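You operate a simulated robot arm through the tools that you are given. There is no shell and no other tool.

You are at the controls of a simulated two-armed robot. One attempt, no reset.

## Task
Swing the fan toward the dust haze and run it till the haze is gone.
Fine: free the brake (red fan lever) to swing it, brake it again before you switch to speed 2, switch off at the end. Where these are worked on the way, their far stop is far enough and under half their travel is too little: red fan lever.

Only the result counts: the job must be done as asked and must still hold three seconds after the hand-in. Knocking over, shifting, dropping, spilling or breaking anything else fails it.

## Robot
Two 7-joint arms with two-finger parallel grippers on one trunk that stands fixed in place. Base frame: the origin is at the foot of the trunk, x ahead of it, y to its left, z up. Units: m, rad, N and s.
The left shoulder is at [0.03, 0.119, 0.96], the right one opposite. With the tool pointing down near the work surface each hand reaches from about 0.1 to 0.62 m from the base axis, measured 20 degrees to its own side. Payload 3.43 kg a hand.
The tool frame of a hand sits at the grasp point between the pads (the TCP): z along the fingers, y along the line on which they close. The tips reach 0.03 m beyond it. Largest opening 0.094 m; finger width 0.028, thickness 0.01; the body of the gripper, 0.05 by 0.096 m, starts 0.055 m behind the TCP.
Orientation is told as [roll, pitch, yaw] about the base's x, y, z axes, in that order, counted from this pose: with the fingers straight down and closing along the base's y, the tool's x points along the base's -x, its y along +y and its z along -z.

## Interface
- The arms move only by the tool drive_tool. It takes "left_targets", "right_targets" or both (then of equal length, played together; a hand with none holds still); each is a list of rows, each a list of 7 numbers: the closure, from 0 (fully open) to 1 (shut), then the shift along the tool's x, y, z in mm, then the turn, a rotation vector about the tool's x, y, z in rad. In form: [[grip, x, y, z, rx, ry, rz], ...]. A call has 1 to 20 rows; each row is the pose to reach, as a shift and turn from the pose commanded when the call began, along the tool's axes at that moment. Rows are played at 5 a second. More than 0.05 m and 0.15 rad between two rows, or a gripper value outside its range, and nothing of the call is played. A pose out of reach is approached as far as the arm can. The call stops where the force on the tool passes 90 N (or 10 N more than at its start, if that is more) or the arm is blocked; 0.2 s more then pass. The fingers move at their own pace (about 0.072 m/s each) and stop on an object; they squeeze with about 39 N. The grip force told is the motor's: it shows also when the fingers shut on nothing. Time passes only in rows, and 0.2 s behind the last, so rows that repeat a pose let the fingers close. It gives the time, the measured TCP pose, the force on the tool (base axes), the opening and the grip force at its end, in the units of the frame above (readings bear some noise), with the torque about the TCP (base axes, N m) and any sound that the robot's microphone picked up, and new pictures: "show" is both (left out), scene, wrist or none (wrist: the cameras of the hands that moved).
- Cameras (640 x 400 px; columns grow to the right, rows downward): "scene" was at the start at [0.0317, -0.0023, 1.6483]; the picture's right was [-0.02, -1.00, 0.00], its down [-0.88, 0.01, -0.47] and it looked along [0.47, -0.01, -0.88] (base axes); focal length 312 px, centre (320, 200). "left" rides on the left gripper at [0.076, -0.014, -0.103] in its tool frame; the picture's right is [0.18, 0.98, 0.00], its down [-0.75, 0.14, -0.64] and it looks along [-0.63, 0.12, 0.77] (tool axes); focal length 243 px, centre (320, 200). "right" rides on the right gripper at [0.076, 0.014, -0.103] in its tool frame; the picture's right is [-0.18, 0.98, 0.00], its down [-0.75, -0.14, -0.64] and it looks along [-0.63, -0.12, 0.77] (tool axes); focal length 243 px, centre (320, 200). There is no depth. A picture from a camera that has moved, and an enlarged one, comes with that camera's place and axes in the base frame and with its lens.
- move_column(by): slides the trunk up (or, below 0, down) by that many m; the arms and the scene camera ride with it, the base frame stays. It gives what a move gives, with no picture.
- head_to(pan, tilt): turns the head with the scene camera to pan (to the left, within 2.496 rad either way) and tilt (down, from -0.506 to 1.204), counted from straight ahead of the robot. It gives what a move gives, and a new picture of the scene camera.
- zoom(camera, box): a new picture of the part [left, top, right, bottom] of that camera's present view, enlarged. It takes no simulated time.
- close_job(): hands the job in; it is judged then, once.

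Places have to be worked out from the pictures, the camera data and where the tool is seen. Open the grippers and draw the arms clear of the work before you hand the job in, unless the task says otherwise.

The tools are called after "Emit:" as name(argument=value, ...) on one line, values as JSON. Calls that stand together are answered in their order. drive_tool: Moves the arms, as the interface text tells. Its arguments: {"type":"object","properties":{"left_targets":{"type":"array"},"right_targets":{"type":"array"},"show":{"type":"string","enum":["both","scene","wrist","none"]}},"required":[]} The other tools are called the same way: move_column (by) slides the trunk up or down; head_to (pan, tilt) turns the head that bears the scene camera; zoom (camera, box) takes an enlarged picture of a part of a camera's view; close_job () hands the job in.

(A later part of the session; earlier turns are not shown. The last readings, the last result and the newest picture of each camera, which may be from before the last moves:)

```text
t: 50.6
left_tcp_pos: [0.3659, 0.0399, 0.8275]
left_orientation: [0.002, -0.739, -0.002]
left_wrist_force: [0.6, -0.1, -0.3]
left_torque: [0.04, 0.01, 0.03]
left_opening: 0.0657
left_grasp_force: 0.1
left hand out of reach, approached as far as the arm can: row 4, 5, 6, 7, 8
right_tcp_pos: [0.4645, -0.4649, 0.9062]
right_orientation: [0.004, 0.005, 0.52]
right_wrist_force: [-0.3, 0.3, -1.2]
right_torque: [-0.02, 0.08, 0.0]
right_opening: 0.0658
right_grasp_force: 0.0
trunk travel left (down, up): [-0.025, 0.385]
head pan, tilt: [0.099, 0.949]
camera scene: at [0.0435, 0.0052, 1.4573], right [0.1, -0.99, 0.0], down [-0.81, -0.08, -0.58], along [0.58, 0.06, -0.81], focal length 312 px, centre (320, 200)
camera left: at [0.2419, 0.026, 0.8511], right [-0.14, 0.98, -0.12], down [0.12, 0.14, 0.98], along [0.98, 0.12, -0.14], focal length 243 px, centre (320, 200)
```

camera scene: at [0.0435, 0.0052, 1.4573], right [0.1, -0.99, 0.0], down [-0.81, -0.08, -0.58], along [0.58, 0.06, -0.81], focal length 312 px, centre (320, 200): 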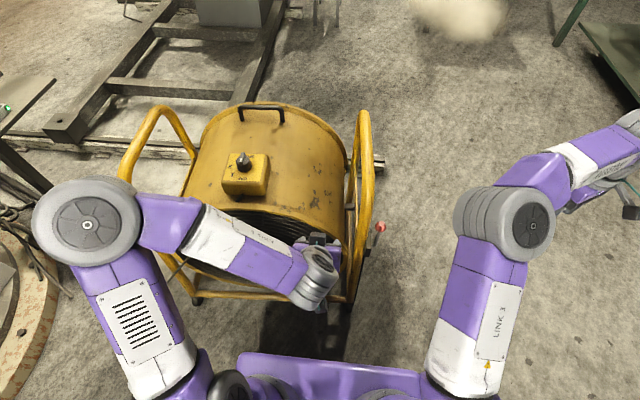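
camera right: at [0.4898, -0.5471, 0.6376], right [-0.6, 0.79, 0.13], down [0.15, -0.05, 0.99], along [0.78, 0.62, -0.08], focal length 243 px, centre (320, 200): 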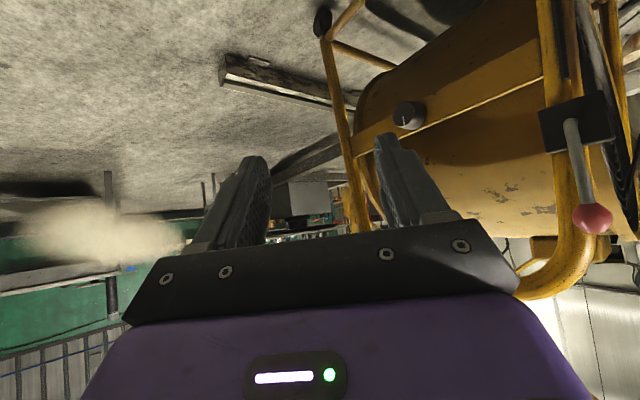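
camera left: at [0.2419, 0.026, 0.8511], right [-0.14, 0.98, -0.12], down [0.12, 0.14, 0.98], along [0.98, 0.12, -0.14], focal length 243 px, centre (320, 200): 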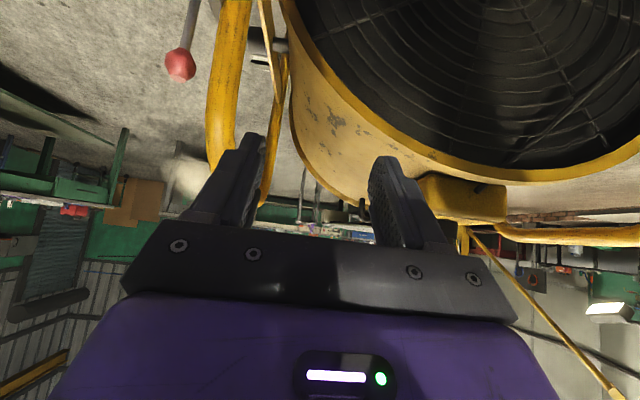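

The left hand stopped at (0.366, 0.04, 0.83): the wrist can't come nearer than ~0.31 m to the shoulder. I raise the trunk 0.2 m, then go down with the fingers straight down and pitch only at the bottom.

Emit:
move_column(by=0.2)

Emit:
drive_tool(left_targets=[[0.3, 9, -10, 14, 0, 0.123, 0], [0.3, 19, -20, 28, 0, 0.246, 0], [0.3, 28, -30, 42, 0, 0.37, 0], [0.3, 37, -40, 56, 0, 0.493, 0], [0.3, 47, -50, 70, 0, 0.616, 0], [0.3, 56, -60, 84, 0, 0.739, 0]], show="scene")

```text
t: 52.7
left_tcp_pos: [0.3639, 0.0412, 1.0288]
left_orientation: [-0.001, -0.737, -0.001]
left_wrist_force: [0.0, -0.6, 0.4]
left_torque: [-0.03, -0.02, 0.03]
left_opening: 0.0658
left_grasp_force: 0.0
right_tcp_pos: [0.4623, -0.4644, 1.1061]
right_orientation: [0.001, 0.001, 0.52]
right_wrist_force: [-0.9, 0.7, -0.3]
right_torque: [0.0, 0.01, 0.04]
right_opening: 0.0658
right_grasp_force: 0.0
trunk travel left (down, up): [-0.225, 0.185]
head pan, tilt: [0.099, 0.949]
```

```text
t: 54.1
left_tcp_pos: [0.379, -0.0178, 0.9281]
left_orientation: [-0.001, 0.0, -0.001]
left_wrist_force: [0.3, 0.8, 0.1]
left_torque: [0.04, -0.02, 0.01]
left_opening: 0.0658
left_grasp_force: 0.0
right_tcp_pos: [0.4629, -0.4654, 1.107]
right_orientation: [0.001, 0.002, 0.52]
right_wrist_force: [0.3, 0.0, 0.3]
right_torque: [-0.01, 0.01, -0.03]
right_opening: 0.0657
right_grasp_force: 0.0
trunk travel left (down, up): [-0.225, 0.185]
head pan, tilt: [0.099, 0.949]
camera scene: at [0.0407, 0.0057, 1.6577], right [0.1, -1.0, 0.0], down [-0.81, -0.08, -0.58], along [0.58, 0.06, -0.81], focal length 312 px, centre (320, 200)
```

scene: 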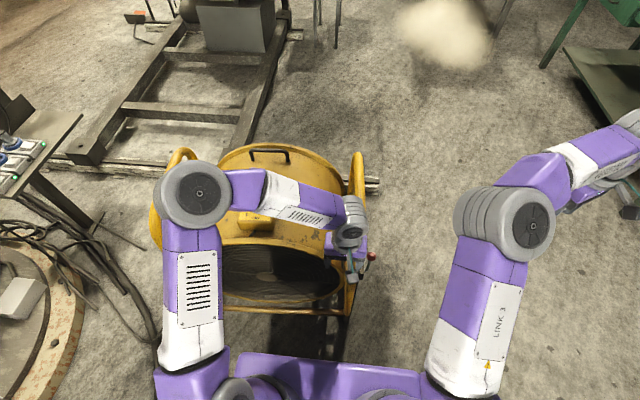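

The hand is fingers-down at (0.379, -0.018, 0.928), clear of the fan. I lower it in front of the tube to z≈0.55.

Emit:
drive_tool(left_targets=[[0.3, 0, -5, 47, 0, 0, 0], [0.3, 0, -10, 94, 0, 0, 0], [0.3, 0, -15, 141, 0, 0, 0], [0.3, 0, -20, 188, 0, 0, 0], [0.3, 0, -25, 235, 0, 0, 0], [0.3, 0, -30, 282, 0, 0, 0], [0.3, 0, -35, 329, 0, 0, 0], [0.3, 0, -42, 376, 0, 0, 0]], show="both")

```text
t: 55.9
left_tcp_pos: [0.3793, -0.0627, 0.552]
left_orientation: [0.0, -0.002, -0.001]
left_wrist_force: [0.5, -0.5, 0.5]
left_torque: [-0.02, 0.0, -0.04]
left_opening: 0.0659
left_grasp_force: 0.1
right_tcp_pos: [0.4626, -0.4637, 1.1068]
right_orientation: [0.0, 0.001, 0.52]
right_wrist_force: [0.0, -1.0, 0.2]
right_torque: [0.0, -0.02, 0.0]
right_opening: 0.0658
right_grasp_force: 0.0
trunk travel left (down, up): [-0.225, 0.185]
head pan, tilt: [0.099, 0.949]
camera scene: at [0.0403, 0.0059, 1.6577], right [0.1, -1.0, 0.0], down [-0.81, -0.08, -0.58], along [0.58, 0.06, -0.81], focal length 312 px, centre (320, 200)
camera left: at [0.305, -0.0762, 0.654], right [-0.18, 0.98, 0.0], down [0.75, 0.14, 0.64], along [0.63, 0.12, -0.77], focal length 243 px, centre (320, 200)
```

scene: 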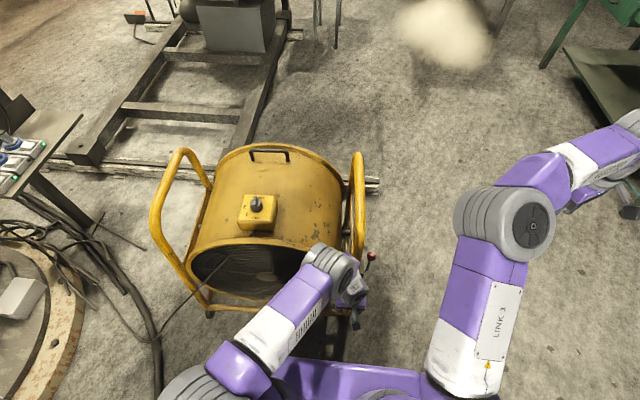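
left: 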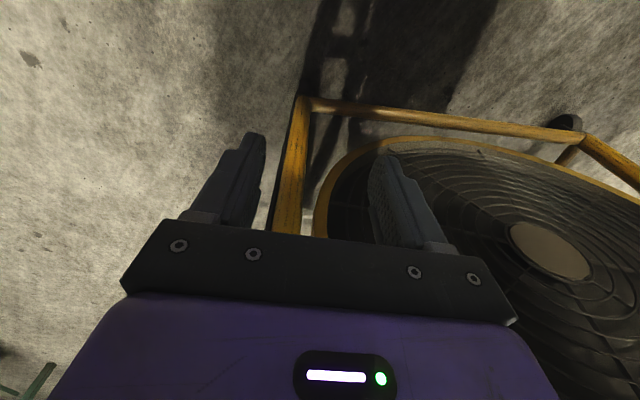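

The left camera shows the tube nicely between the fingers, at y≈-0.079, x≈0.513. I pitch the fingers forward to ~50° and sink to the pre-grasp in front of the tube.

Emit:
drive_tool(left_targets=[[0.3, -5, -4, 12, -0.006, -0.128, -0.013], [0.3, -10, -7, 24, -0.013, -0.257, -0.027], [0.3, -15, -11, 35, -0.019, -0.385, -0.04], [0.3, -19, -14, 47, -0.026, -0.514, -0.053], [0.3, -24, -18, 59, -0.032, -0.642, -0.067], [0.3, -29, -21, 70, -0.039, -0.771, -0.08], [0.3, -34, -25, 82, -0.045, -0.899, -0.093]], show="both")

Emit:
zoom(camera="left", box=[140, 0, 500, 240])

```text
t: 57.5
left_tcp_pos: [0.4299, -0.1199, 0.5905]
left_orientation: [0.011, -0.902, 0.091]
left_wrist_force: [-1.1, -0.3, -0.7]
left_torque: [0.03, -0.09, 0.0]
left_opening: 0.0656
left_grasp_force: 0.0
left hand out of reach, approached as far as the arm can: row 3, 4, 5, 6, 7
right_tcp_pos: [0.4596, -0.4681, 1.1064]
right_orientation: [0.003, -0.002, 0.52]
right_wrist_force: [-1.7, -1.8, -1.2]
right_torque: [0.08, -0.12, 0.02]
right_opening: 0.0661
right_grasp_force: 0.0
trunk travel left (down, up): [-0.225, 0.185]
head pan, tilt: [0.099, 0.949]
camera scene: at [0.0371, 0.0005, 1.6579], right [0.1, -0.99, 0.0], down [-0.81, -0.08, -0.58], along [0.58, 0.06, -0.81], focal length 312 px, centre (320, 200)
camera left: at [0.3051, -0.1475, 0.5933], right [-0.21, 0.97, -0.14], down [-0.05, 0.13, 0.99], along [0.98, 0.22, 0.02], focal length 243 px, centre (320, 200)
```

scene: 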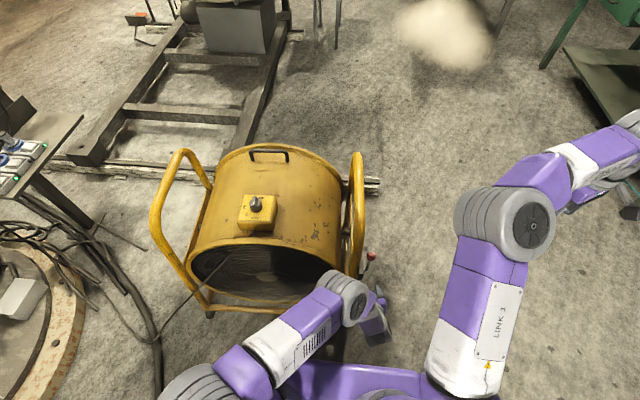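
left: 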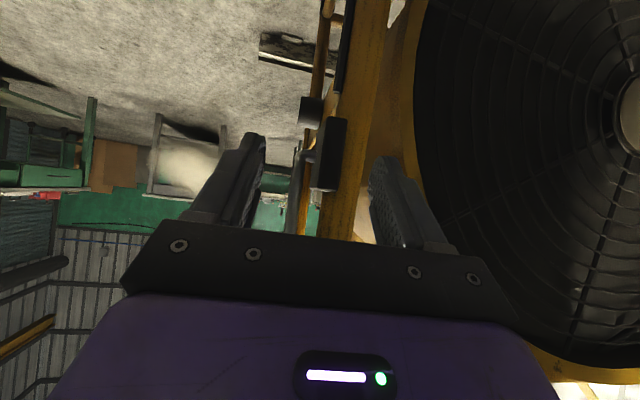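

```text
1.67 times, centred on (320, 120) of left
camera zoom: at [0.3051, -0.1475, 0.5933], right [-0.21, 0.97, -0.14], down [-0.05, 0.13, 0.99], along [0.98, 0.22, 0.02], focal length 404 px, centre (320, 333)
```

zoom: 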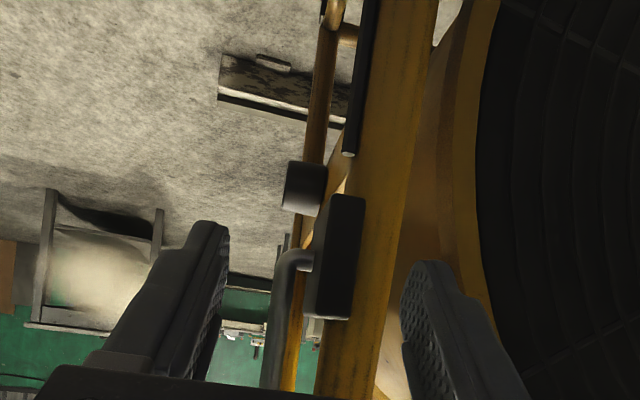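

The arm can't pitch there, so this approach is out. The left-front upright is better: the left hand can push it forward while pointing outward in a natural, straight-arm way, and there is no lever on that side. First I undo the pitch and lift away.

Emit:
drive_tool(left_targets=[[0.3, -2, 9, -11, 0.006, 0.129, 0.012], [0.3, -5, 18, -22, 0.012, 0.257, 0.024], [0.3, -7, 28, -33, 0.018, 0.386, 0.036], [0.3, -9, 37, -43, 0.023, 0.515, 0.049], [0.3, -12, 46, -54, 0.029, 0.644, 0.061], [0.3, -14, 55, -65, 0.035, 0.772, 0.073], [0.3, -16, 65, -76, 0.041, 0.901, 0.085]], show="scene")

```text
t: 59.1
left_tcp_pos: [0.3773, -0.0603, 0.6522]
left_orientation: [-0.003, 0.002, 0.011]
left_wrist_force: [0.0, 0.3, 0.2]
left_torque: [0.0, 0.01, 0.04]
left_opening: 0.0657
left_grasp_force: 0.1
right_tcp_pos: [0.4624, -0.464, 1.1074]
right_orientation: [0.0, 0.002, 0.52]
right_wrist_force: [0.5, 0.5, 1.3]
right_torque: [0.0, 0.0, 0.01]
right_opening: 0.0656
right_grasp_force: 0.0
trunk travel left (down, up): [-0.225, 0.185]
head pan, tilt: [0.099, 0.949]
camera scene: at [0.0403, 0.0067, 1.6577], right [0.1, -0.99, 0.0], down [-0.81, -0.08, -0.58], along [0.58, 0.06, -0.81], focal length 312 px, centre (320, 200)
```

scene: 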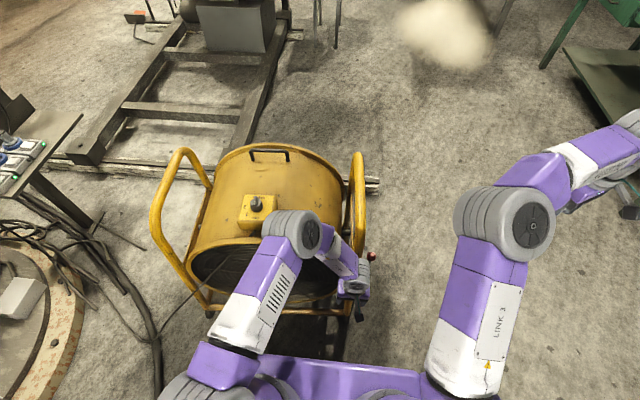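

The left elbow has swung up and forward, which is fine as long as I keep to reachable poses. I lift the left hand clear to z≈0.95 and carry it over to the left.

Emit:
drive_tool(left_targets=[[0.3, -2, 5, -45, 0, 0, 0], [0.3, -4, 10, -90, 0, 0, 0], [0.3, -6, 15, -135, 0, 0, 0], [0.3, -8, 20, -180, 0, 0, 0], [0.3, -10, 30, -225, 0, 0, 0], [0.3, -10, 40, -270, 0, 0, 0], [0.3, -10, 60, -300, 0, 0, 0], [0.3, -5, 105, -310, 0, 0, 0], [0.3, 0, 150, -310, 0, 0, 0], [0.3, 5, 195, -310, 0, 0, 0], [0.3, 10, 240, -310, 0, 0, 0], [0.3, 10, 285, -310, 0, 0, 0], [0.3, 10, 330, -310, 0, 0, 0], [0.3, 10, 375, -310, 0, 0, 0], [0.3, 0, 420, -310, 0, 0, 0]], show="scene")

```text
t: 62.3
left_tcp_pos: [0.3747, 0.3648, 0.9627]
left_orientation: [-0.002, 0.001, 0.008]
left_wrist_force: [-0.3, -0.6, -0.3]
left_torque: [-0.03, -0.02, -0.02]
left_opening: 0.0659
left_grasp_force: 0.0
right_tcp_pos: [0.4627, -0.4639, 1.1071]
right_orientation: [0.001, 0.003, 0.52]
right_wrist_force: [0.8, 0.1, 0.4]
right_torque: [-0.03, 0.04, -0.02]
right_opening: 0.0658
right_grasp_force: 0.2
trunk travel left (down, up): [-0.225, 0.185]
head pan, tilt: [0.099, 0.949]
camera scene: at [0.0404, 0.007, 1.6577], right [0.1, -0.99, 0.0], down [-0.81, -0.08, -0.58], along [0.58, 0.06, -0.81], focal length 312 px, centre (320, 200)
```

scene: 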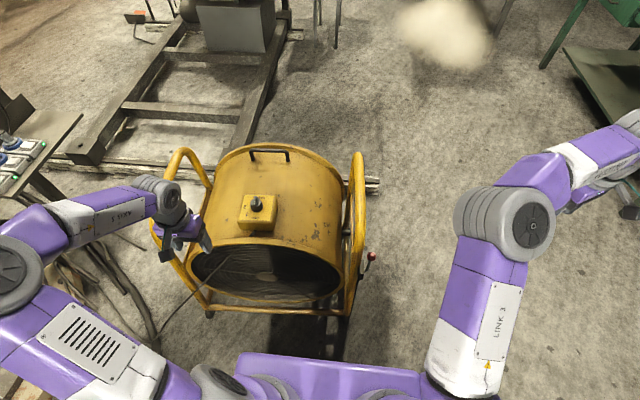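

The left arm is back in its normal elbow-out posture at (0.375, 0.365, 0.963). I turn this hand to point forward-left (about 35° left, 20° below level) while shifting to (0.38, 0.52).

Emit:
drive_tool(left_targets=[[0.3, 0, 15, 1, -0.036, -0.116, -0.053], [0.3, -1, 31, 2, -0.072, -0.232, -0.105], [0.3, -1, 46, 3, -0.108, -0.349, -0.158], [0.3, -2, 62, 4, -0.144, -0.465, -0.21], [0.3, -2, 77, 5, -0.18, -0.581, -0.263], [0.3, -3, 93, 6, -0.215, -0.697, -0.315], [0.3, -3, 108, 7, -0.251, -0.813, -0.368], [0.3, -4, 124, 8, -0.287, -0.93, -0.42], [0.3, -4, 140, 9, -0.323, -1.046, -0.473], [0.3, -5, 155, 10, -0.359, -1.162, -0.525]], show="both")

```text
t: 64.5
left_tcp_pos: [0.3777, 0.5166, 0.9528]
left_orientation: [-0.001, -1.2, 0.609]
left_wrist_force: [0.1, 0.2, -0.5]
left_torque: [0.0, 0.0, 0.03]
left_opening: 0.0659
left_grasp_force: 0.1
right_tcp_pos: [0.4626, -0.4641, 1.1069]
right_orientation: [0.0, 0.002, 0.519]
right_wrist_force: [0.1, 0.2, 0.2]
right_torque: [-0.02, -0.02, 0.0]
right_opening: 0.0656
right_grasp_force: 0.0
trunk travel left (down, up): [-0.225, 0.185]
head pan, tilt: [0.099, 0.949]
camera scene: at [0.0403, 0.0065, 1.6577], right [0.1, -0.99, 0.0], down [-0.81, -0.08, -0.58], along [0.58, 0.06, -0.81], focal length 312 px, centre (320, 200)
camera left: at [0.286, 0.4328, 0.9177], right [-0.62, 0.77, -0.17], down [-0.35, -0.07, 0.93], along [0.71, 0.64, 0.31], focal length 243 px, centre (320, 200)
```

scene: 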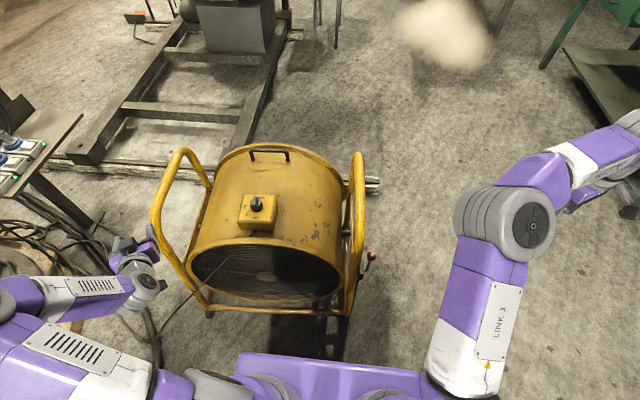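
left: 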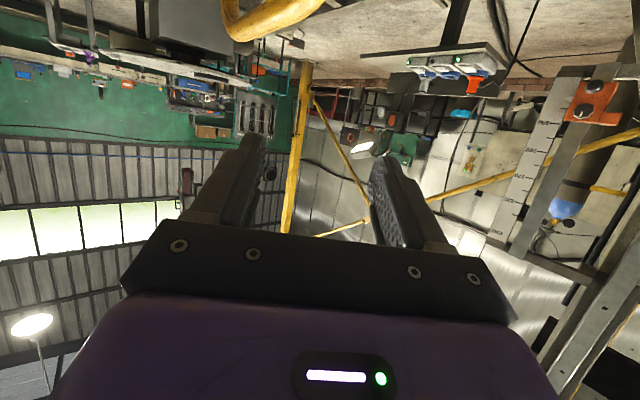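

The left hand points as wanted. I lower the trunk again by 0.2 m and sink the hand to the pre-grasp, 13 cm short of the left upright at z≈0.63.

Emit:
move_column(by=-0.2)

Emit:
drive_tool(left_targets=[[0.3, 37, 11, 22, 0, 0, 0], [0.3, 73, 22, 43, 0, 0, 0], [0.3, 110, 33, 65, 0, 0, 0]], show="both")

Emit:
zoom(camera="left", box=[140, 0, 500, 240])

Emit:
zoom(camera="scene", box=[60, 120, 300, 340])

```text
t: 66.7
left_tcp_pos: [0.3767, 0.5153, 0.7525]
left_orientation: [0.003, -1.2, 0.607]
left_wrist_force: [0.4, 0.4, 0.6]
left_torque: [-0.03, -0.02, -0.01]
left_opening: 0.0658
left_grasp_force: 0.1
right_tcp_pos: [0.4628, -0.4652, 0.9078]
right_orientation: [0.0, 0.0, 0.521]
right_wrist_force: [-0.3, -0.2, 0.5]
right_torque: [0.0, 0.02, -0.01]
right_opening: 0.0656
right_grasp_force: 0.1
trunk travel left (down, up): [-0.025, 0.385]
head pan, tilt: [0.099, 0.949]
```

```text
t: 67.5
left_tcp_pos: [0.3751, 0.5547, 0.6258]
left_orientation: [0.002, -1.201, 0.606]
left_wrist_force: [0.3, -0.2, 0.1]
left_torque: [0.01, 0.04, 0.01]
left_opening: 0.0659
left_grasp_force: 0.1
right_tcp_pos: [0.4612, -0.4646, 0.9088]
right_orientation: [0.0, 0.003, 0.518]
right_wrist_force: [0.0, 0.0, 0.1]
right_torque: [0.01, 0.0, 0.01]
right_opening: 0.0659
right_grasp_force: 0.1
trunk travel left (down, up): [-0.025, 0.385]
head pan, tilt: [0.099, 0.949]
camera scene: at [0.0401, 0.006, 1.4577], right [0.1, -0.99, 0.0], down [-0.81, -0.08, -0.58], along [0.58, 0.06, -0.81], focal length 312 px, centre (320, 200)
camera left: at [0.2837, 0.4719, 0.5919], right [-0.62, 0.77, -0.17], down [-0.35, -0.07, 0.94], along [0.71, 0.64, 0.31], focal length 243 px, centre (320, 200)
```

scene: 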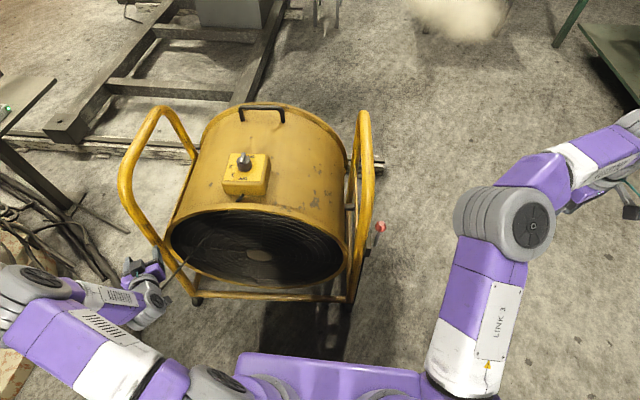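
left: 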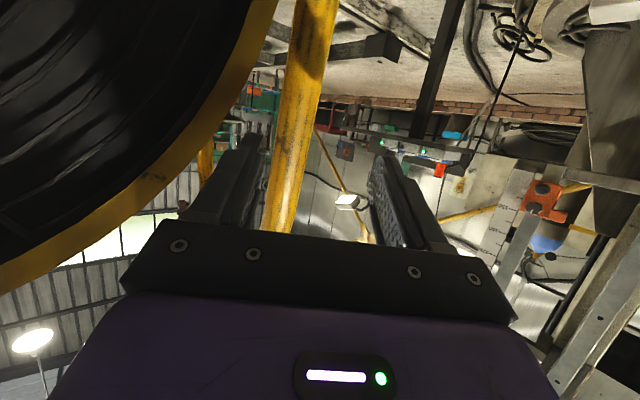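

```text
1.67 times, centred on (320, 120) of left
camera zoom: at [0.2837, 0.4719, 0.5919], right [-0.62, 0.77, -0.17], down [-0.35, -0.07, 0.94], along [0.71, 0.64, 0.31], focal length 404 px, centre (320, 333)
```

zoom: 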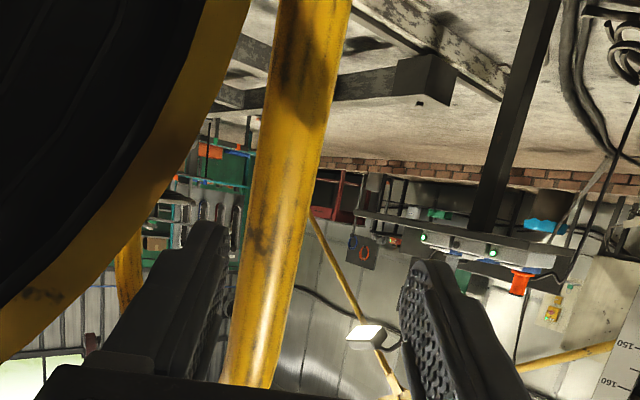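

```text
1.82 times, centred on (180, 230) of scene
camera zoom: at [0.0401, 0.006, 1.4577], right [0.1, -0.99, 0.0], down [-0.81, -0.08, -0.58], along [0.58, 0.06, -0.81], focal length 567 px, centre (574, 146)
```

zoom: 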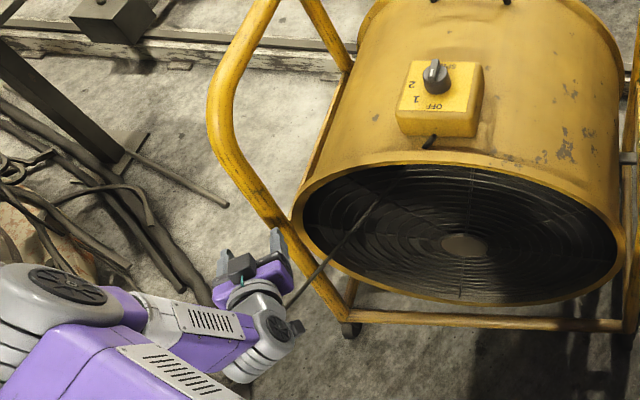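

The tube is at about (0.476, 0.598); it sits nearer the right finger, so I shift 22 mm to the right and advance partway with a narrower opening, then check.

Emit:
drive_tool(left_targets=[[0.4, 0, -22, 0, 0, 0, 0], [0.4, 0, -22, 40, 0, 0, 0], [0.4, 0, -22, 70, 0, 0, 0]], show="both")

Emit:
zoom(camera="left", box=[140, 0, 500, 240])

Emit:
zoom(camera="scene", box=[100, 180, 240, 320])

```text
t: 68.3
left_tcp_pos: [0.4408, 0.5744, 0.5997]
left_orientation: [0.002, -1.198, 0.608]
left_wrist_force: [-0.3, -1.1, -0.1]
left_torque: [-0.01, 0.02, -0.02]
left_opening: 0.0565
left_grasp_force: 0.0
right_tcp_pos: [0.4631, -0.4638, 0.9067]
right_orientation: [0.0, 0.001, 0.521]
right_wrist_force: [0.4, 0.0, -0.3]
right_torque: [-0.04, 0.04, -0.03]
right_opening: 0.0656
right_grasp_force: 0.1
trunk travel left (down, up): [-0.025, 0.385]
head pan, tilt: [0.099, 0.949]
camera scene: at [0.0402, 0.0061, 1.4577], right [0.1, -1.0, 0.0], down [-0.81, -0.08, -0.58], along [0.58, 0.06, -0.81], focal length 312 px, centre (320, 200)
camera left: at [0.3501, 0.4916, 0.5658], right [-0.62, 0.77, -0.17], down [-0.35, -0.07, 0.94], along [0.71, 0.64, 0.31], focal length 243 px, centre (320, 200)
```

scene: 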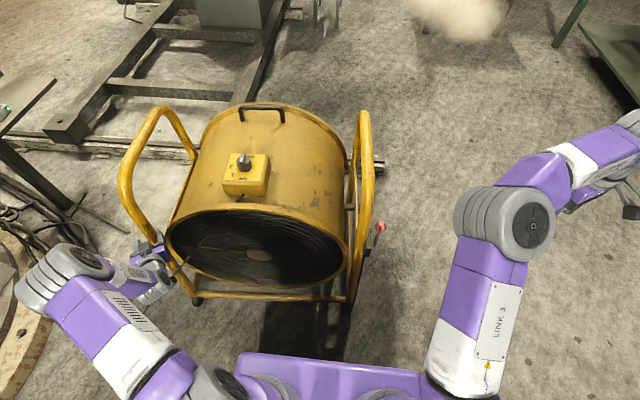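
left: 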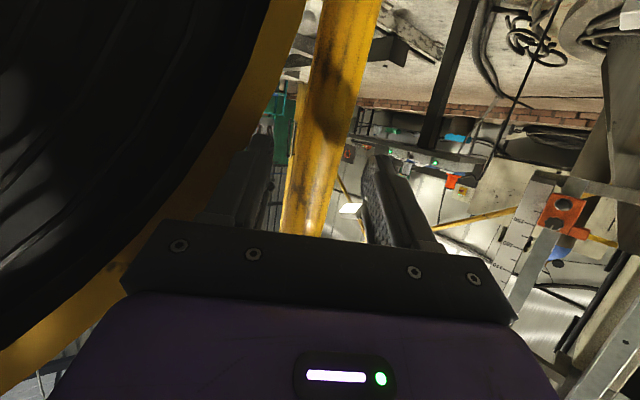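

```text
1.67 times, centred on (320, 120) of left
camera zoom: at [0.3501, 0.4916, 0.5658], right [-0.62, 0.77, -0.17], down [-0.35, -0.07, 0.94], along [0.71, 0.64, 0.31], focal length 404 px, centre (320, 333)
```

zoom: 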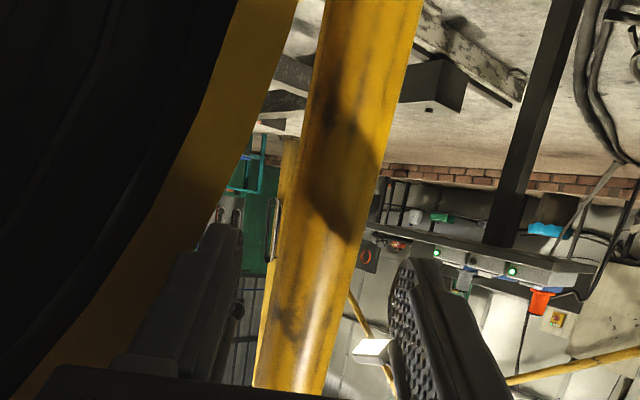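

```text
2.86 times, centred on (170, 250) of scene
camera zoom: at [0.0402, 0.0061, 1.4577], right [0.1, -1.0, 0.0], down [-0.81, -0.08, -0.58], along [0.58, 0.06, -0.81], focal length 890 px, centre (749, 57)
```

zoom: 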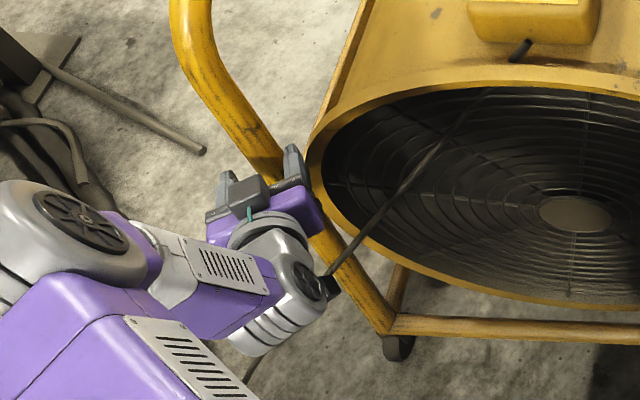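

The tube is centred between the fingers, with the right finger about a centimetre from the rim. I narrow the opening to ~44 mm and advance 60 mm so the tube goes deep between the fingers, then close.

Emit:
drive_tool(left_targets=[[0.53, 0, 0, 0, 0, 0, 0], [0.53, 0, 0, 20, 0, 0, 0], [0.53, 0, 0, 40, 0, 0, 0], [0.53, 0, 0, 60, 0, 0, 0], [0.8, 0, 0, 60, 0, 0, 0], [1, 0, 0, 60, 0, 0, 0]], show="both")

Emit:
zoom(camera="scene", box=[100, 180, 240, 320])

```text
t: 69.7
left_tcp_pos: [0.4865, 0.6058, 0.5785]
left_orientation: [0.007, -1.201, 0.602]
left_wrist_force: [-2.4, 0.0, 1.3]
left_torque: [0.82, 0.29, 0.19]
left_opening: 0.038
left_grasp_force: 44.8
right_tcp_pos: [0.4626, -0.4641, 0.9074]
right_orientation: [-0.001, 0.0, 0.52]
right_wrist_force: [-0.3, 0.2, 0.7]
right_torque: [-0.04, 0.01, -0.01]
right_opening: 0.0656
right_grasp_force: 0.0
trunk travel left (down, up): [-0.025, 0.385]
head pan, tilt: [0.099, 0.949]
camera scene: at [0.0397, 0.0056, 1.4577], right [0.1, -1.0, 0.0], down [-0.81, -0.08, -0.58], along [0.58, 0.06, -0.81], focal length 312 px, centre (320, 200)
camera left: at [0.3947, 0.5231, 0.5446], right [-0.62, 0.77, -0.17], down [-0.35, -0.07, 0.94], along [0.71, 0.64, 0.31], focal length 243 px, centre (320, 200)
```

scene: 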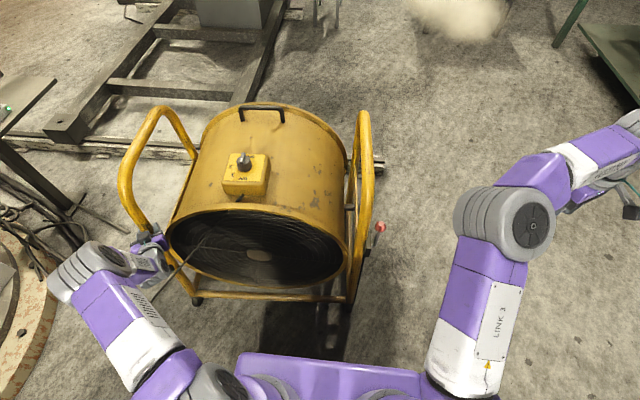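
left: 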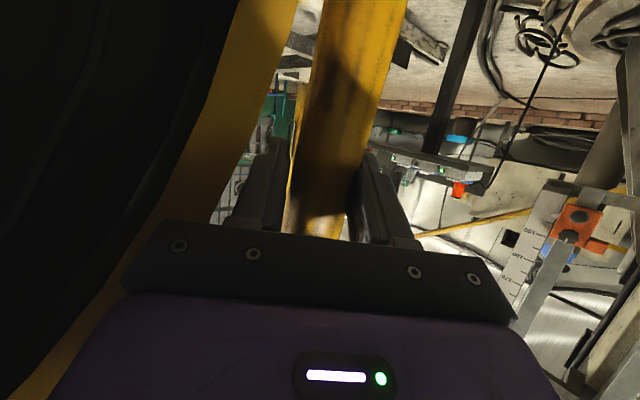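

```text
2.86 times, centred on (170, 250) of scene
camera zoom: at [0.0397, 0.0056, 1.4577], right [0.1, -1.0, 0.0], down [-0.81, -0.08, -0.58], along [0.58, 0.06, -0.81], focal length 890 px, centre (749, 57)
```

zoom: 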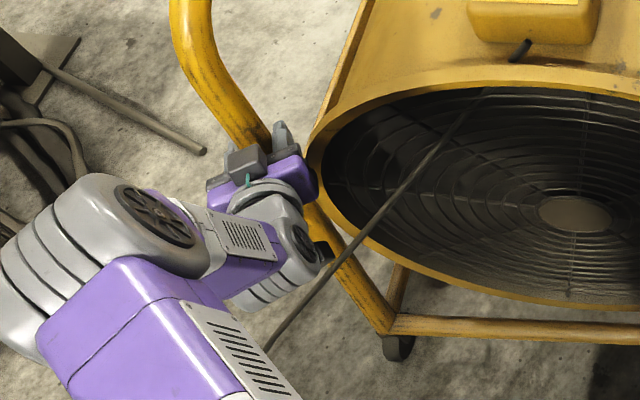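

The left hand holds the tube firmly (38 mm). I now push it forward along the arc about the fan's centre (~(0.70, 0.28)), first ~10° clockwise, and check force and fan motion.

Emit:
drive_tool(left_targets=[[1, -7, 0, 18, 0, 0, 0], [1, -13, -1, 34, 0, 0, 0], [1, -19, -3, 49, 0, 0, 0], [1, -25, -5, 65, 0, 0, 0]], show="both")

Emit:
zoom(camera="scene", box=[90, 80, 410, 340])

```text
t: 70.7
left_tcp_pos: [0.5453, 0.6413, 0.5792]
left_orientation: [-0.001, -1.197, 0.607]
left_wrist_force: [-21.1, 3.0, 6.6]
left_torque: [-3.08, -0.32, -8.28]
left_opening: 0.043
left_grasp_force: 44.7
right_tcp_pos: [0.4607, -0.4639, 0.9081]
right_orientation: [0.001, -0.002, 0.521]
right_wrist_force: [0.4, -0.3, 0.9]
right_torque: [-0.02, 0.01, 0.0]
right_opening: 0.0657
right_grasp_force: 0.1
trunk travel left (down, up): [-0.025, 0.385]
head pan, tilt: [0.099, 0.949]
camera scene: at [0.0377, 0.0057, 1.4578], right [0.1, -0.99, 0.0], down [-0.81, -0.08, -0.58], along [0.58, 0.06, -0.81], focal length 312 px, centre (320, 200)
camera left: at [0.4541, 0.5593, 0.5452], right [-0.62, 0.77, -0.17], down [-0.35, -0.07, 0.94], along [0.71, 0.64, 0.31], focal length 243 px, centre (320, 200)
```

scene: 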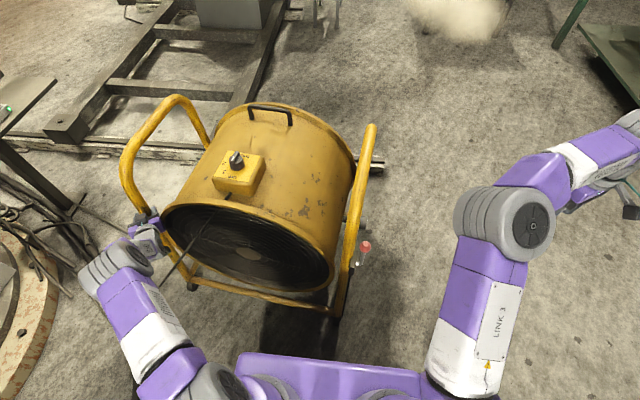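
left: 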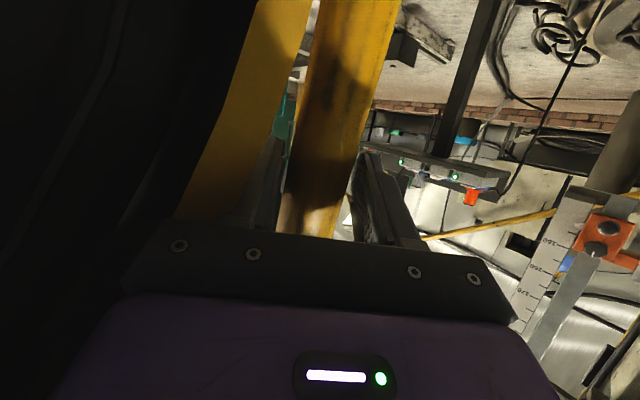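

```text
1.54 times, centred on (250, 210) of scene
camera zoom: at [0.0377, 0.0057, 1.4578], right [0.1, -0.99, 0.0], down [-0.81, -0.08, -0.58], along [0.58, 0.06, -0.81], focal length 480 px, centre (428, 185)
```

zoom: 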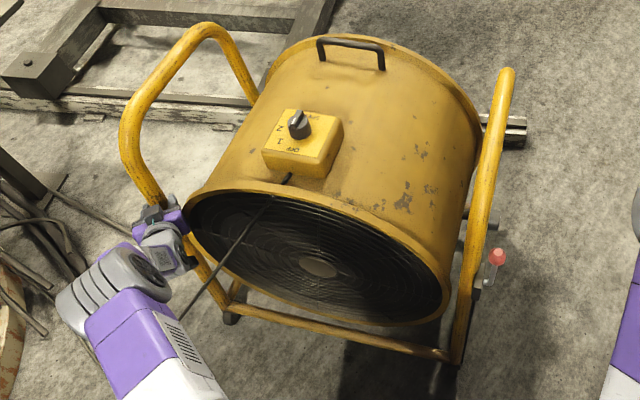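

The fan turned about 10° clockwise (yaw now ≈ -8°), but the tube isn't round: the grip is twisting it with 8 Nm. I release and regrip to shed the twist, then push on another ~10° while yawing the hand slightly.

Emit:
drive_tool(left_targets=[[0.42, 0, 0, 0, 0, 0, 0], [0.42, 0, 0, 0, 0, 0, 0], [1, 0, 0, 0, 0, 0, 0], [1, 0, 0, 0, 0, 0, 0], [1, -7, -4, 17, 0.019, 0, 0.007], [1, -13, -9, 34, 0.037, 0, 0.015], [1, -20, -14, 51, 0.056, 0, 0.022], [1, -26, -20, 68, 0.075, 0, 0.029]], show="both")

Emit:
zoom(camera="scene", box=[90, 80, 410, 340])

```text
t: 72.2
left_tcp_pos: [0.5852, 0.6624, 0.5814]
left_orientation: [0.155, -1.191, 0.391]
left_wrist_force: [-41.9, -0.1, 36.9]
left_torque: [-7.53, 3.49, -17.91]
left_opening: 0.0491
left_grasp_force: 39.2
right_tcp_pos: [0.4586, -0.4665, 0.9083]
right_orientation: [-0.001, -0.004, 0.52]
right_wrist_force: [0.3, -0.6, -0.8]
right_torque: [-0.03, -0.01, 0.0]
right_opening: 0.0658
right_grasp_force: 0.0
trunk travel left (down, up): [-0.025, 0.385]
head pan, tilt: [0.099, 0.949]
stopped in row 7 (left hand): the force on the tool passed its limit at 95 N (the readings are from after the stop); the commanded pose is now the measured one
camera scene: at [0.034, 0.0025, 1.4581], right [0.1, -1.0, 0.0], down [-0.81, -0.08, -0.59], along [0.58, 0.06, -0.81], focal length 312 px, centre (320, 200)
camera left: at [0.4872, 0.5876, 0.5476], right [-0.56, 0.82, -0.12], down [-0.32, -0.09, 0.94], along [0.76, 0.57, 0.31], focal length 243 px, centre (320, 200)
```

scene: 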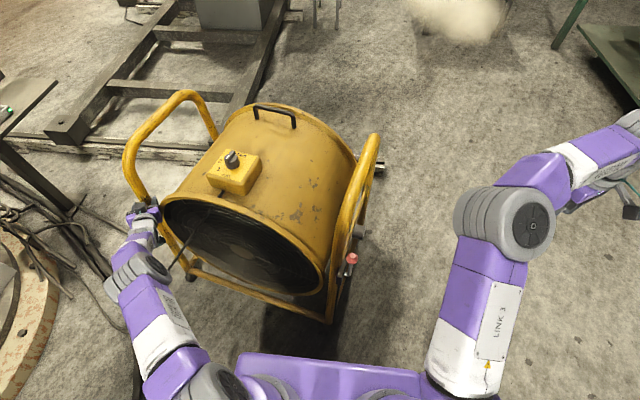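
left: 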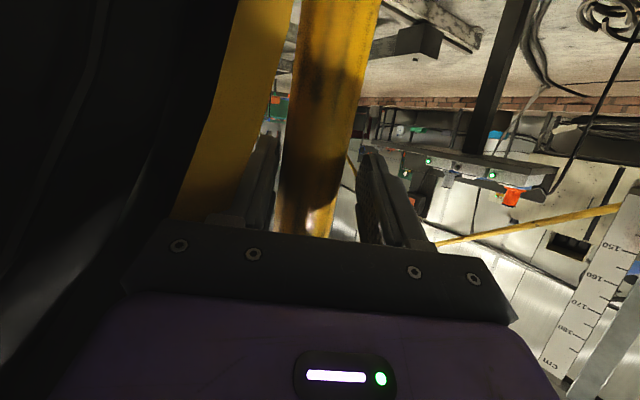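

```text
1.54 times, centred on (250, 210) of scene
camera zoom: at [0.034, 0.0025, 1.4581], right [0.1, -1.0, 0.0], down [-0.81, -0.08, -0.59], along [0.58, 0.06, -0.81], focal length 480 px, centre (428, 185)
```

zoom: 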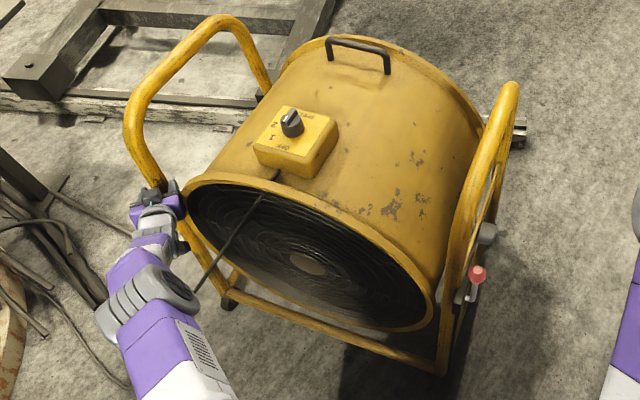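

The 95 N stop came from the gripper's body jamming on the drum rim as the fan turned; the fan is now at roughly -17°. I release and back straight out, then will push the tube with the fingertips instead.

Emit:
drive_tool(left_targets=[[0.4, 0, 0, -5, 0, 0, 0], [0.35, 0, 0, -15, 0, 0, 0], [0.35, 0, 0, -40, 0, 0, 0], [0.35, 0, 0, -75, 0, 0, 0], [0.35, 0, 0, -110, 0, 0, 0], [0.35, 0, 0, -140, 0, 0, 0]], show="both")

Emit:
zoom(camera="scene", box=[90, 80, 410, 340])

```text
t: 73.7
left_tcp_pos: [0.4787, 0.5913, 0.6274]
left_orientation: [0.103, -1.186, 0.443]
left_wrist_force: [0.7, -1.0, -0.7]
left_torque: [-0.03, 0.02, 0.03]
left_opening: 0.0614
left_grasp_force: 0.1
right_tcp_pos: [0.4614, -0.465, 0.9068]
right_orientation: [-0.001, -0.003, 0.518]
right_wrist_force: [0.4, -0.7, 0.3]
right_torque: [0.0, 0.0, -0.02]
right_opening: 0.0658
right_grasp_force: 0.0
trunk travel left (down, up): [-0.025, 0.385]
head pan, tilt: [0.099, 0.949]
camera scene: at [0.0398, 0.0059, 1.4577], right [0.1, -1.0, 0.0], down [-0.81, -0.08, -0.58], along [0.58, 0.06, -0.81], focal length 312 px, centre (320, 200)
camera left: at [0.3807, 0.5162, 0.5947], right [-0.57, 0.81, -0.13], down [-0.32, -0.07, 0.94], along [0.76, 0.58, 0.3], focal length 243 px, centre (320, 200)
```

scene: 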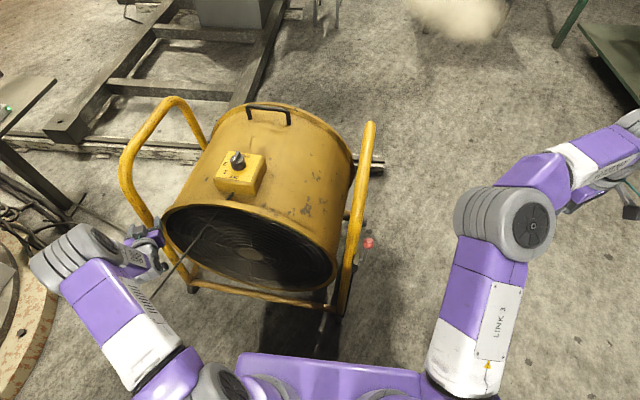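
left: 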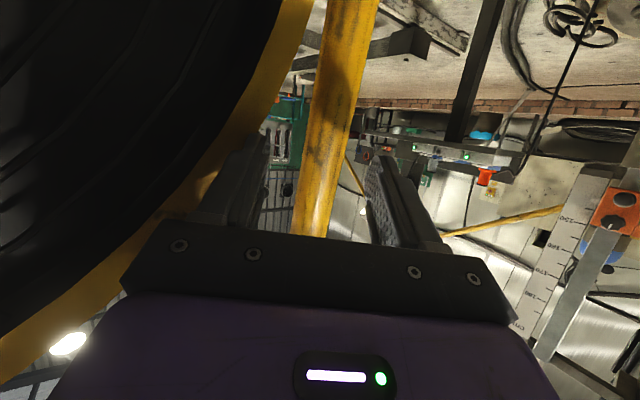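

```text
1.54 times, centred on (250, 210) of scene
camera zoom: at [0.0398, 0.0059, 1.4577], right [0.1, -1.0, 0.0], down [-0.81, -0.08, -0.58], along [0.58, 0.06, -0.81], focal length 480 px, centre (428, 185)
```

zoom: 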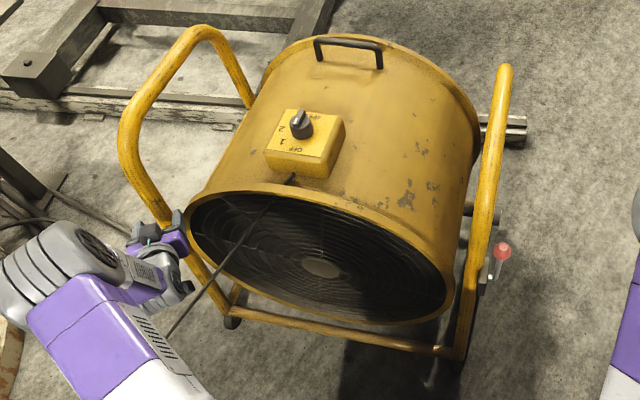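

Backing out dragged the fan back to about -8°; the tube is now near (0.543, 0.635). I square the hand (nearly level, pointing ~17° left), set the fingers 25 mm apart as a cradle, and line up in front of the tube.

Emit:
drive_tool(left_targets=[[0.5, 20, 9, 2, 0.08, -0.072, 0.009], [0.73, 41, 17, 3, 0.16, -0.144, 0.019], [0.73, 61, 26, 5, 0.24, -0.216, 0.028], [0.73, 61, 26, 5, 0.24, -0.216, 0.028]], show="both")

Emit:
zoom(camera="left", box=[140, 0, 500, 240])

Emit:
zoom(camera="scene", box=[100, 180, 240, 320])

```text
t: 74.7
left_tcp_pos: [0.4463, 0.6069, 0.5703]
left_orientation: [-0.002, -1.402, 0.303]
left_wrist_force: [-0.2, 0.0, -0.3]
left_torque: [-0.01, -0.01, -0.01]
left_opening: 0.0254
left_grasp_force: 0.0
right_tcp_pos: [0.4625, -0.4661, 0.9061]
right_orientation: [-0.001, 0.001, 0.521]
right_wrist_force: [0.5, -0.3, 0.0]
right_torque: [0.0, 0.0, 0.0]
right_opening: 0.0659
right_grasp_force: 0.0
trunk travel left (down, up): [-0.025, 0.385]
head pan, tilt: [0.099, 0.949]
camera scene: at [0.04, 0.0061, 1.4577], right [0.1, -1.0, 0.0], down [-0.81, -0.08, -0.58], along [0.58, 0.06, -0.81], focal length 312 px, centre (320, 200)
camera left: at [0.3434, 0.5589, 0.5124], right [-0.32, 0.93, -0.18], down [-0.52, -0.02, 0.85], along [0.79, 0.37, 0.49], focal length 243 px, centre (320, 200)
```

scene: 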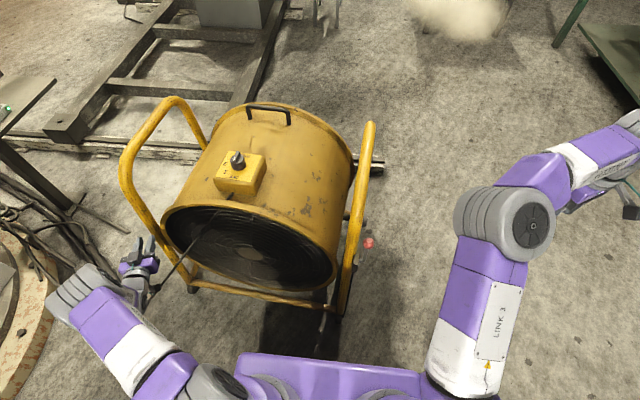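
left: 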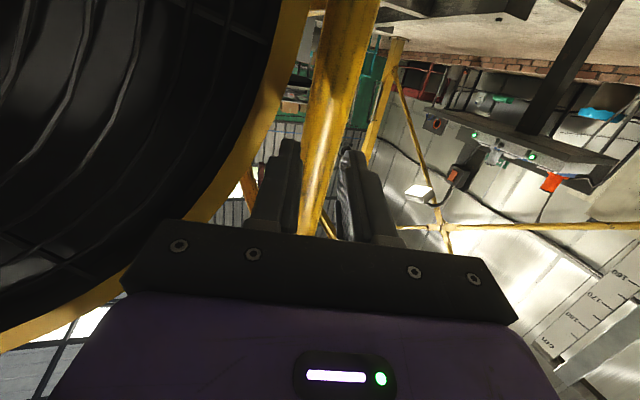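

```text
1.67 times, centred on (320, 120) of left
camera zoom: at [0.3434, 0.5589, 0.5124], right [-0.32, 0.93, -0.18], down [-0.52, -0.02, 0.85], along [0.79, 0.37, 0.49], focal length 404 px, centre (320, 333)
```

zoom: 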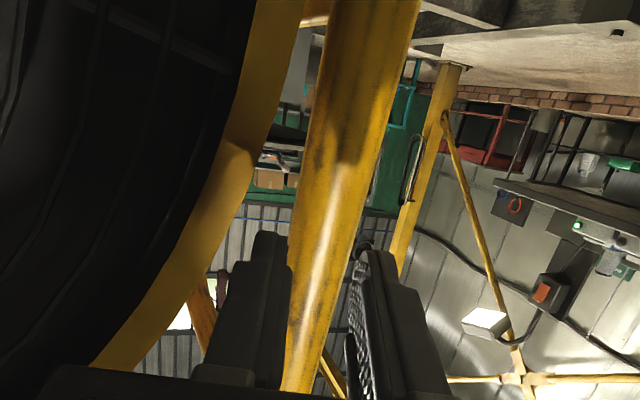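

```text
2.86 times, centred on (170, 250) of scene
camera zoom: at [0.04, 0.0061, 1.4577], right [0.1, -1.0, 0.0], down [-0.81, -0.08, -0.58], along [0.58, 0.06, -0.81], focal length 890 px, centre (749, 57)
```

zoom: 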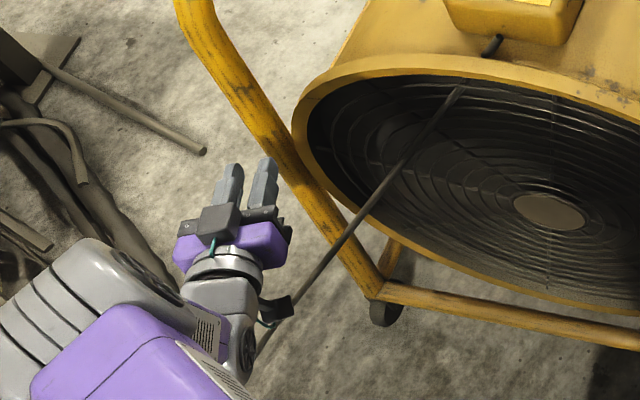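

The cradle is centred on the tube. I advance to contact and push the tube along its arc, the first ~7°.

Emit:
drive_tool(left_targets=[[0.73, -3, 2, 20, 0, 0, 0], [0.73, -7, 4, 40, 0, 0, 0], [0.73, -10, 5, 58, 0, 0, 0], [0.73, -13, 6, 75, 0.02, 0, 0.003], [0.73, -15, 8, 91, 0.04, 0, 0.007], [0.73, -18, 9, 107, 0.059, 0, 0.01]], show="both")

Emit:
zoom(camera="scene", box=[90, 80, 410, 340])

```text
t: 76.0
left_tcp_pos: [0.5487, 0.648, 0.5715]
left_orientation: [-0.002, -1.402, 0.247]
left_wrist_force: [-3.0, 4.9, -1.1]
left_torque: [-0.02, -0.03, 0.16]
left_opening: 0.0285
left_grasp_force: 2.5
right_tcp_pos: [0.4619, -0.4637, 0.908]
right_orientation: [0.0, 0.001, 0.52]
right_wrist_force: [0.5, -0.1, 0.5]
right_torque: [0.05, 0.03, 0.01]
right_opening: 0.066
right_grasp_force: 0.2
trunk travel left (down, up): [-0.025, 0.385]
head pan, tilt: [0.099, 0.949]
camera scene: at [0.0399, 0.0062, 1.4577], right [0.1, -0.99, 0.0], down [-0.81, -0.08, -0.58], along [0.58, 0.06, -0.81], focal length 312 px, centre (320, 200)
camera left: at [0.4424, 0.606, 0.5124], right [-0.27, 0.95, -0.18], down [-0.52, 0.01, 0.85], along [0.81, 0.32, 0.49], focal length 243 px, centre (320, 200)
```

scene: 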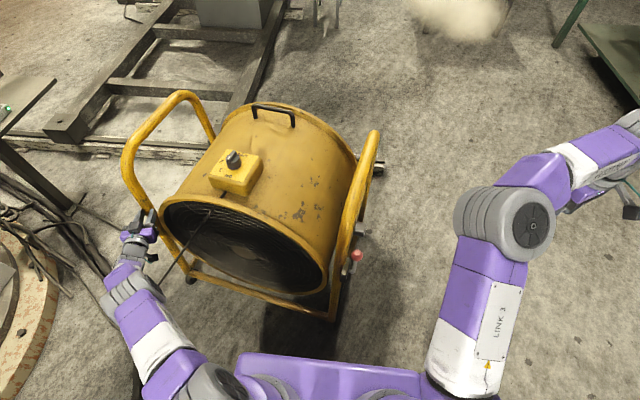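
left: 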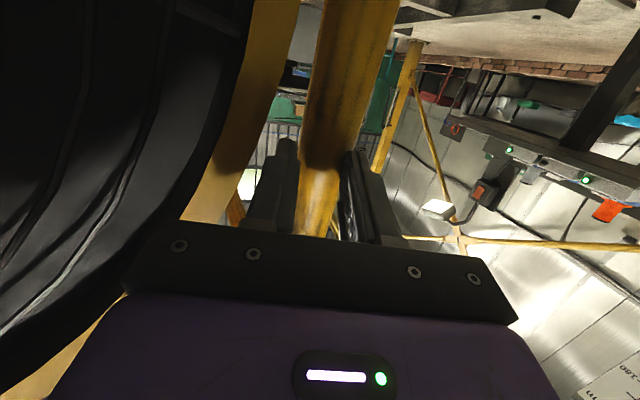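

```text
1.54 times, centred on (250, 210) of scene
camera zoom: at [0.0399, 0.0062, 1.4577], right [0.1, -0.99, 0.0], down [-0.81, -0.08, -0.58], along [0.58, 0.06, -0.81], focal length 480 px, centre (428, 185)
```

zoom: 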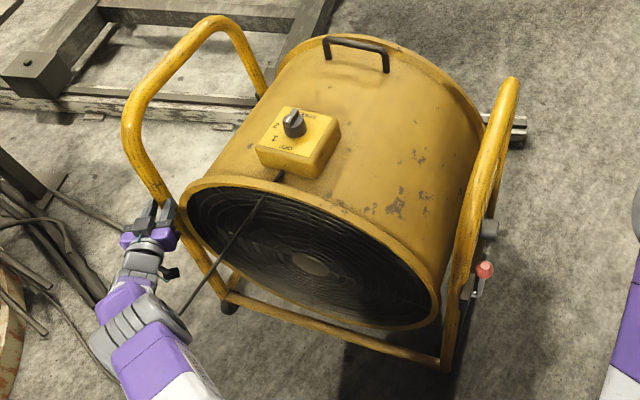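

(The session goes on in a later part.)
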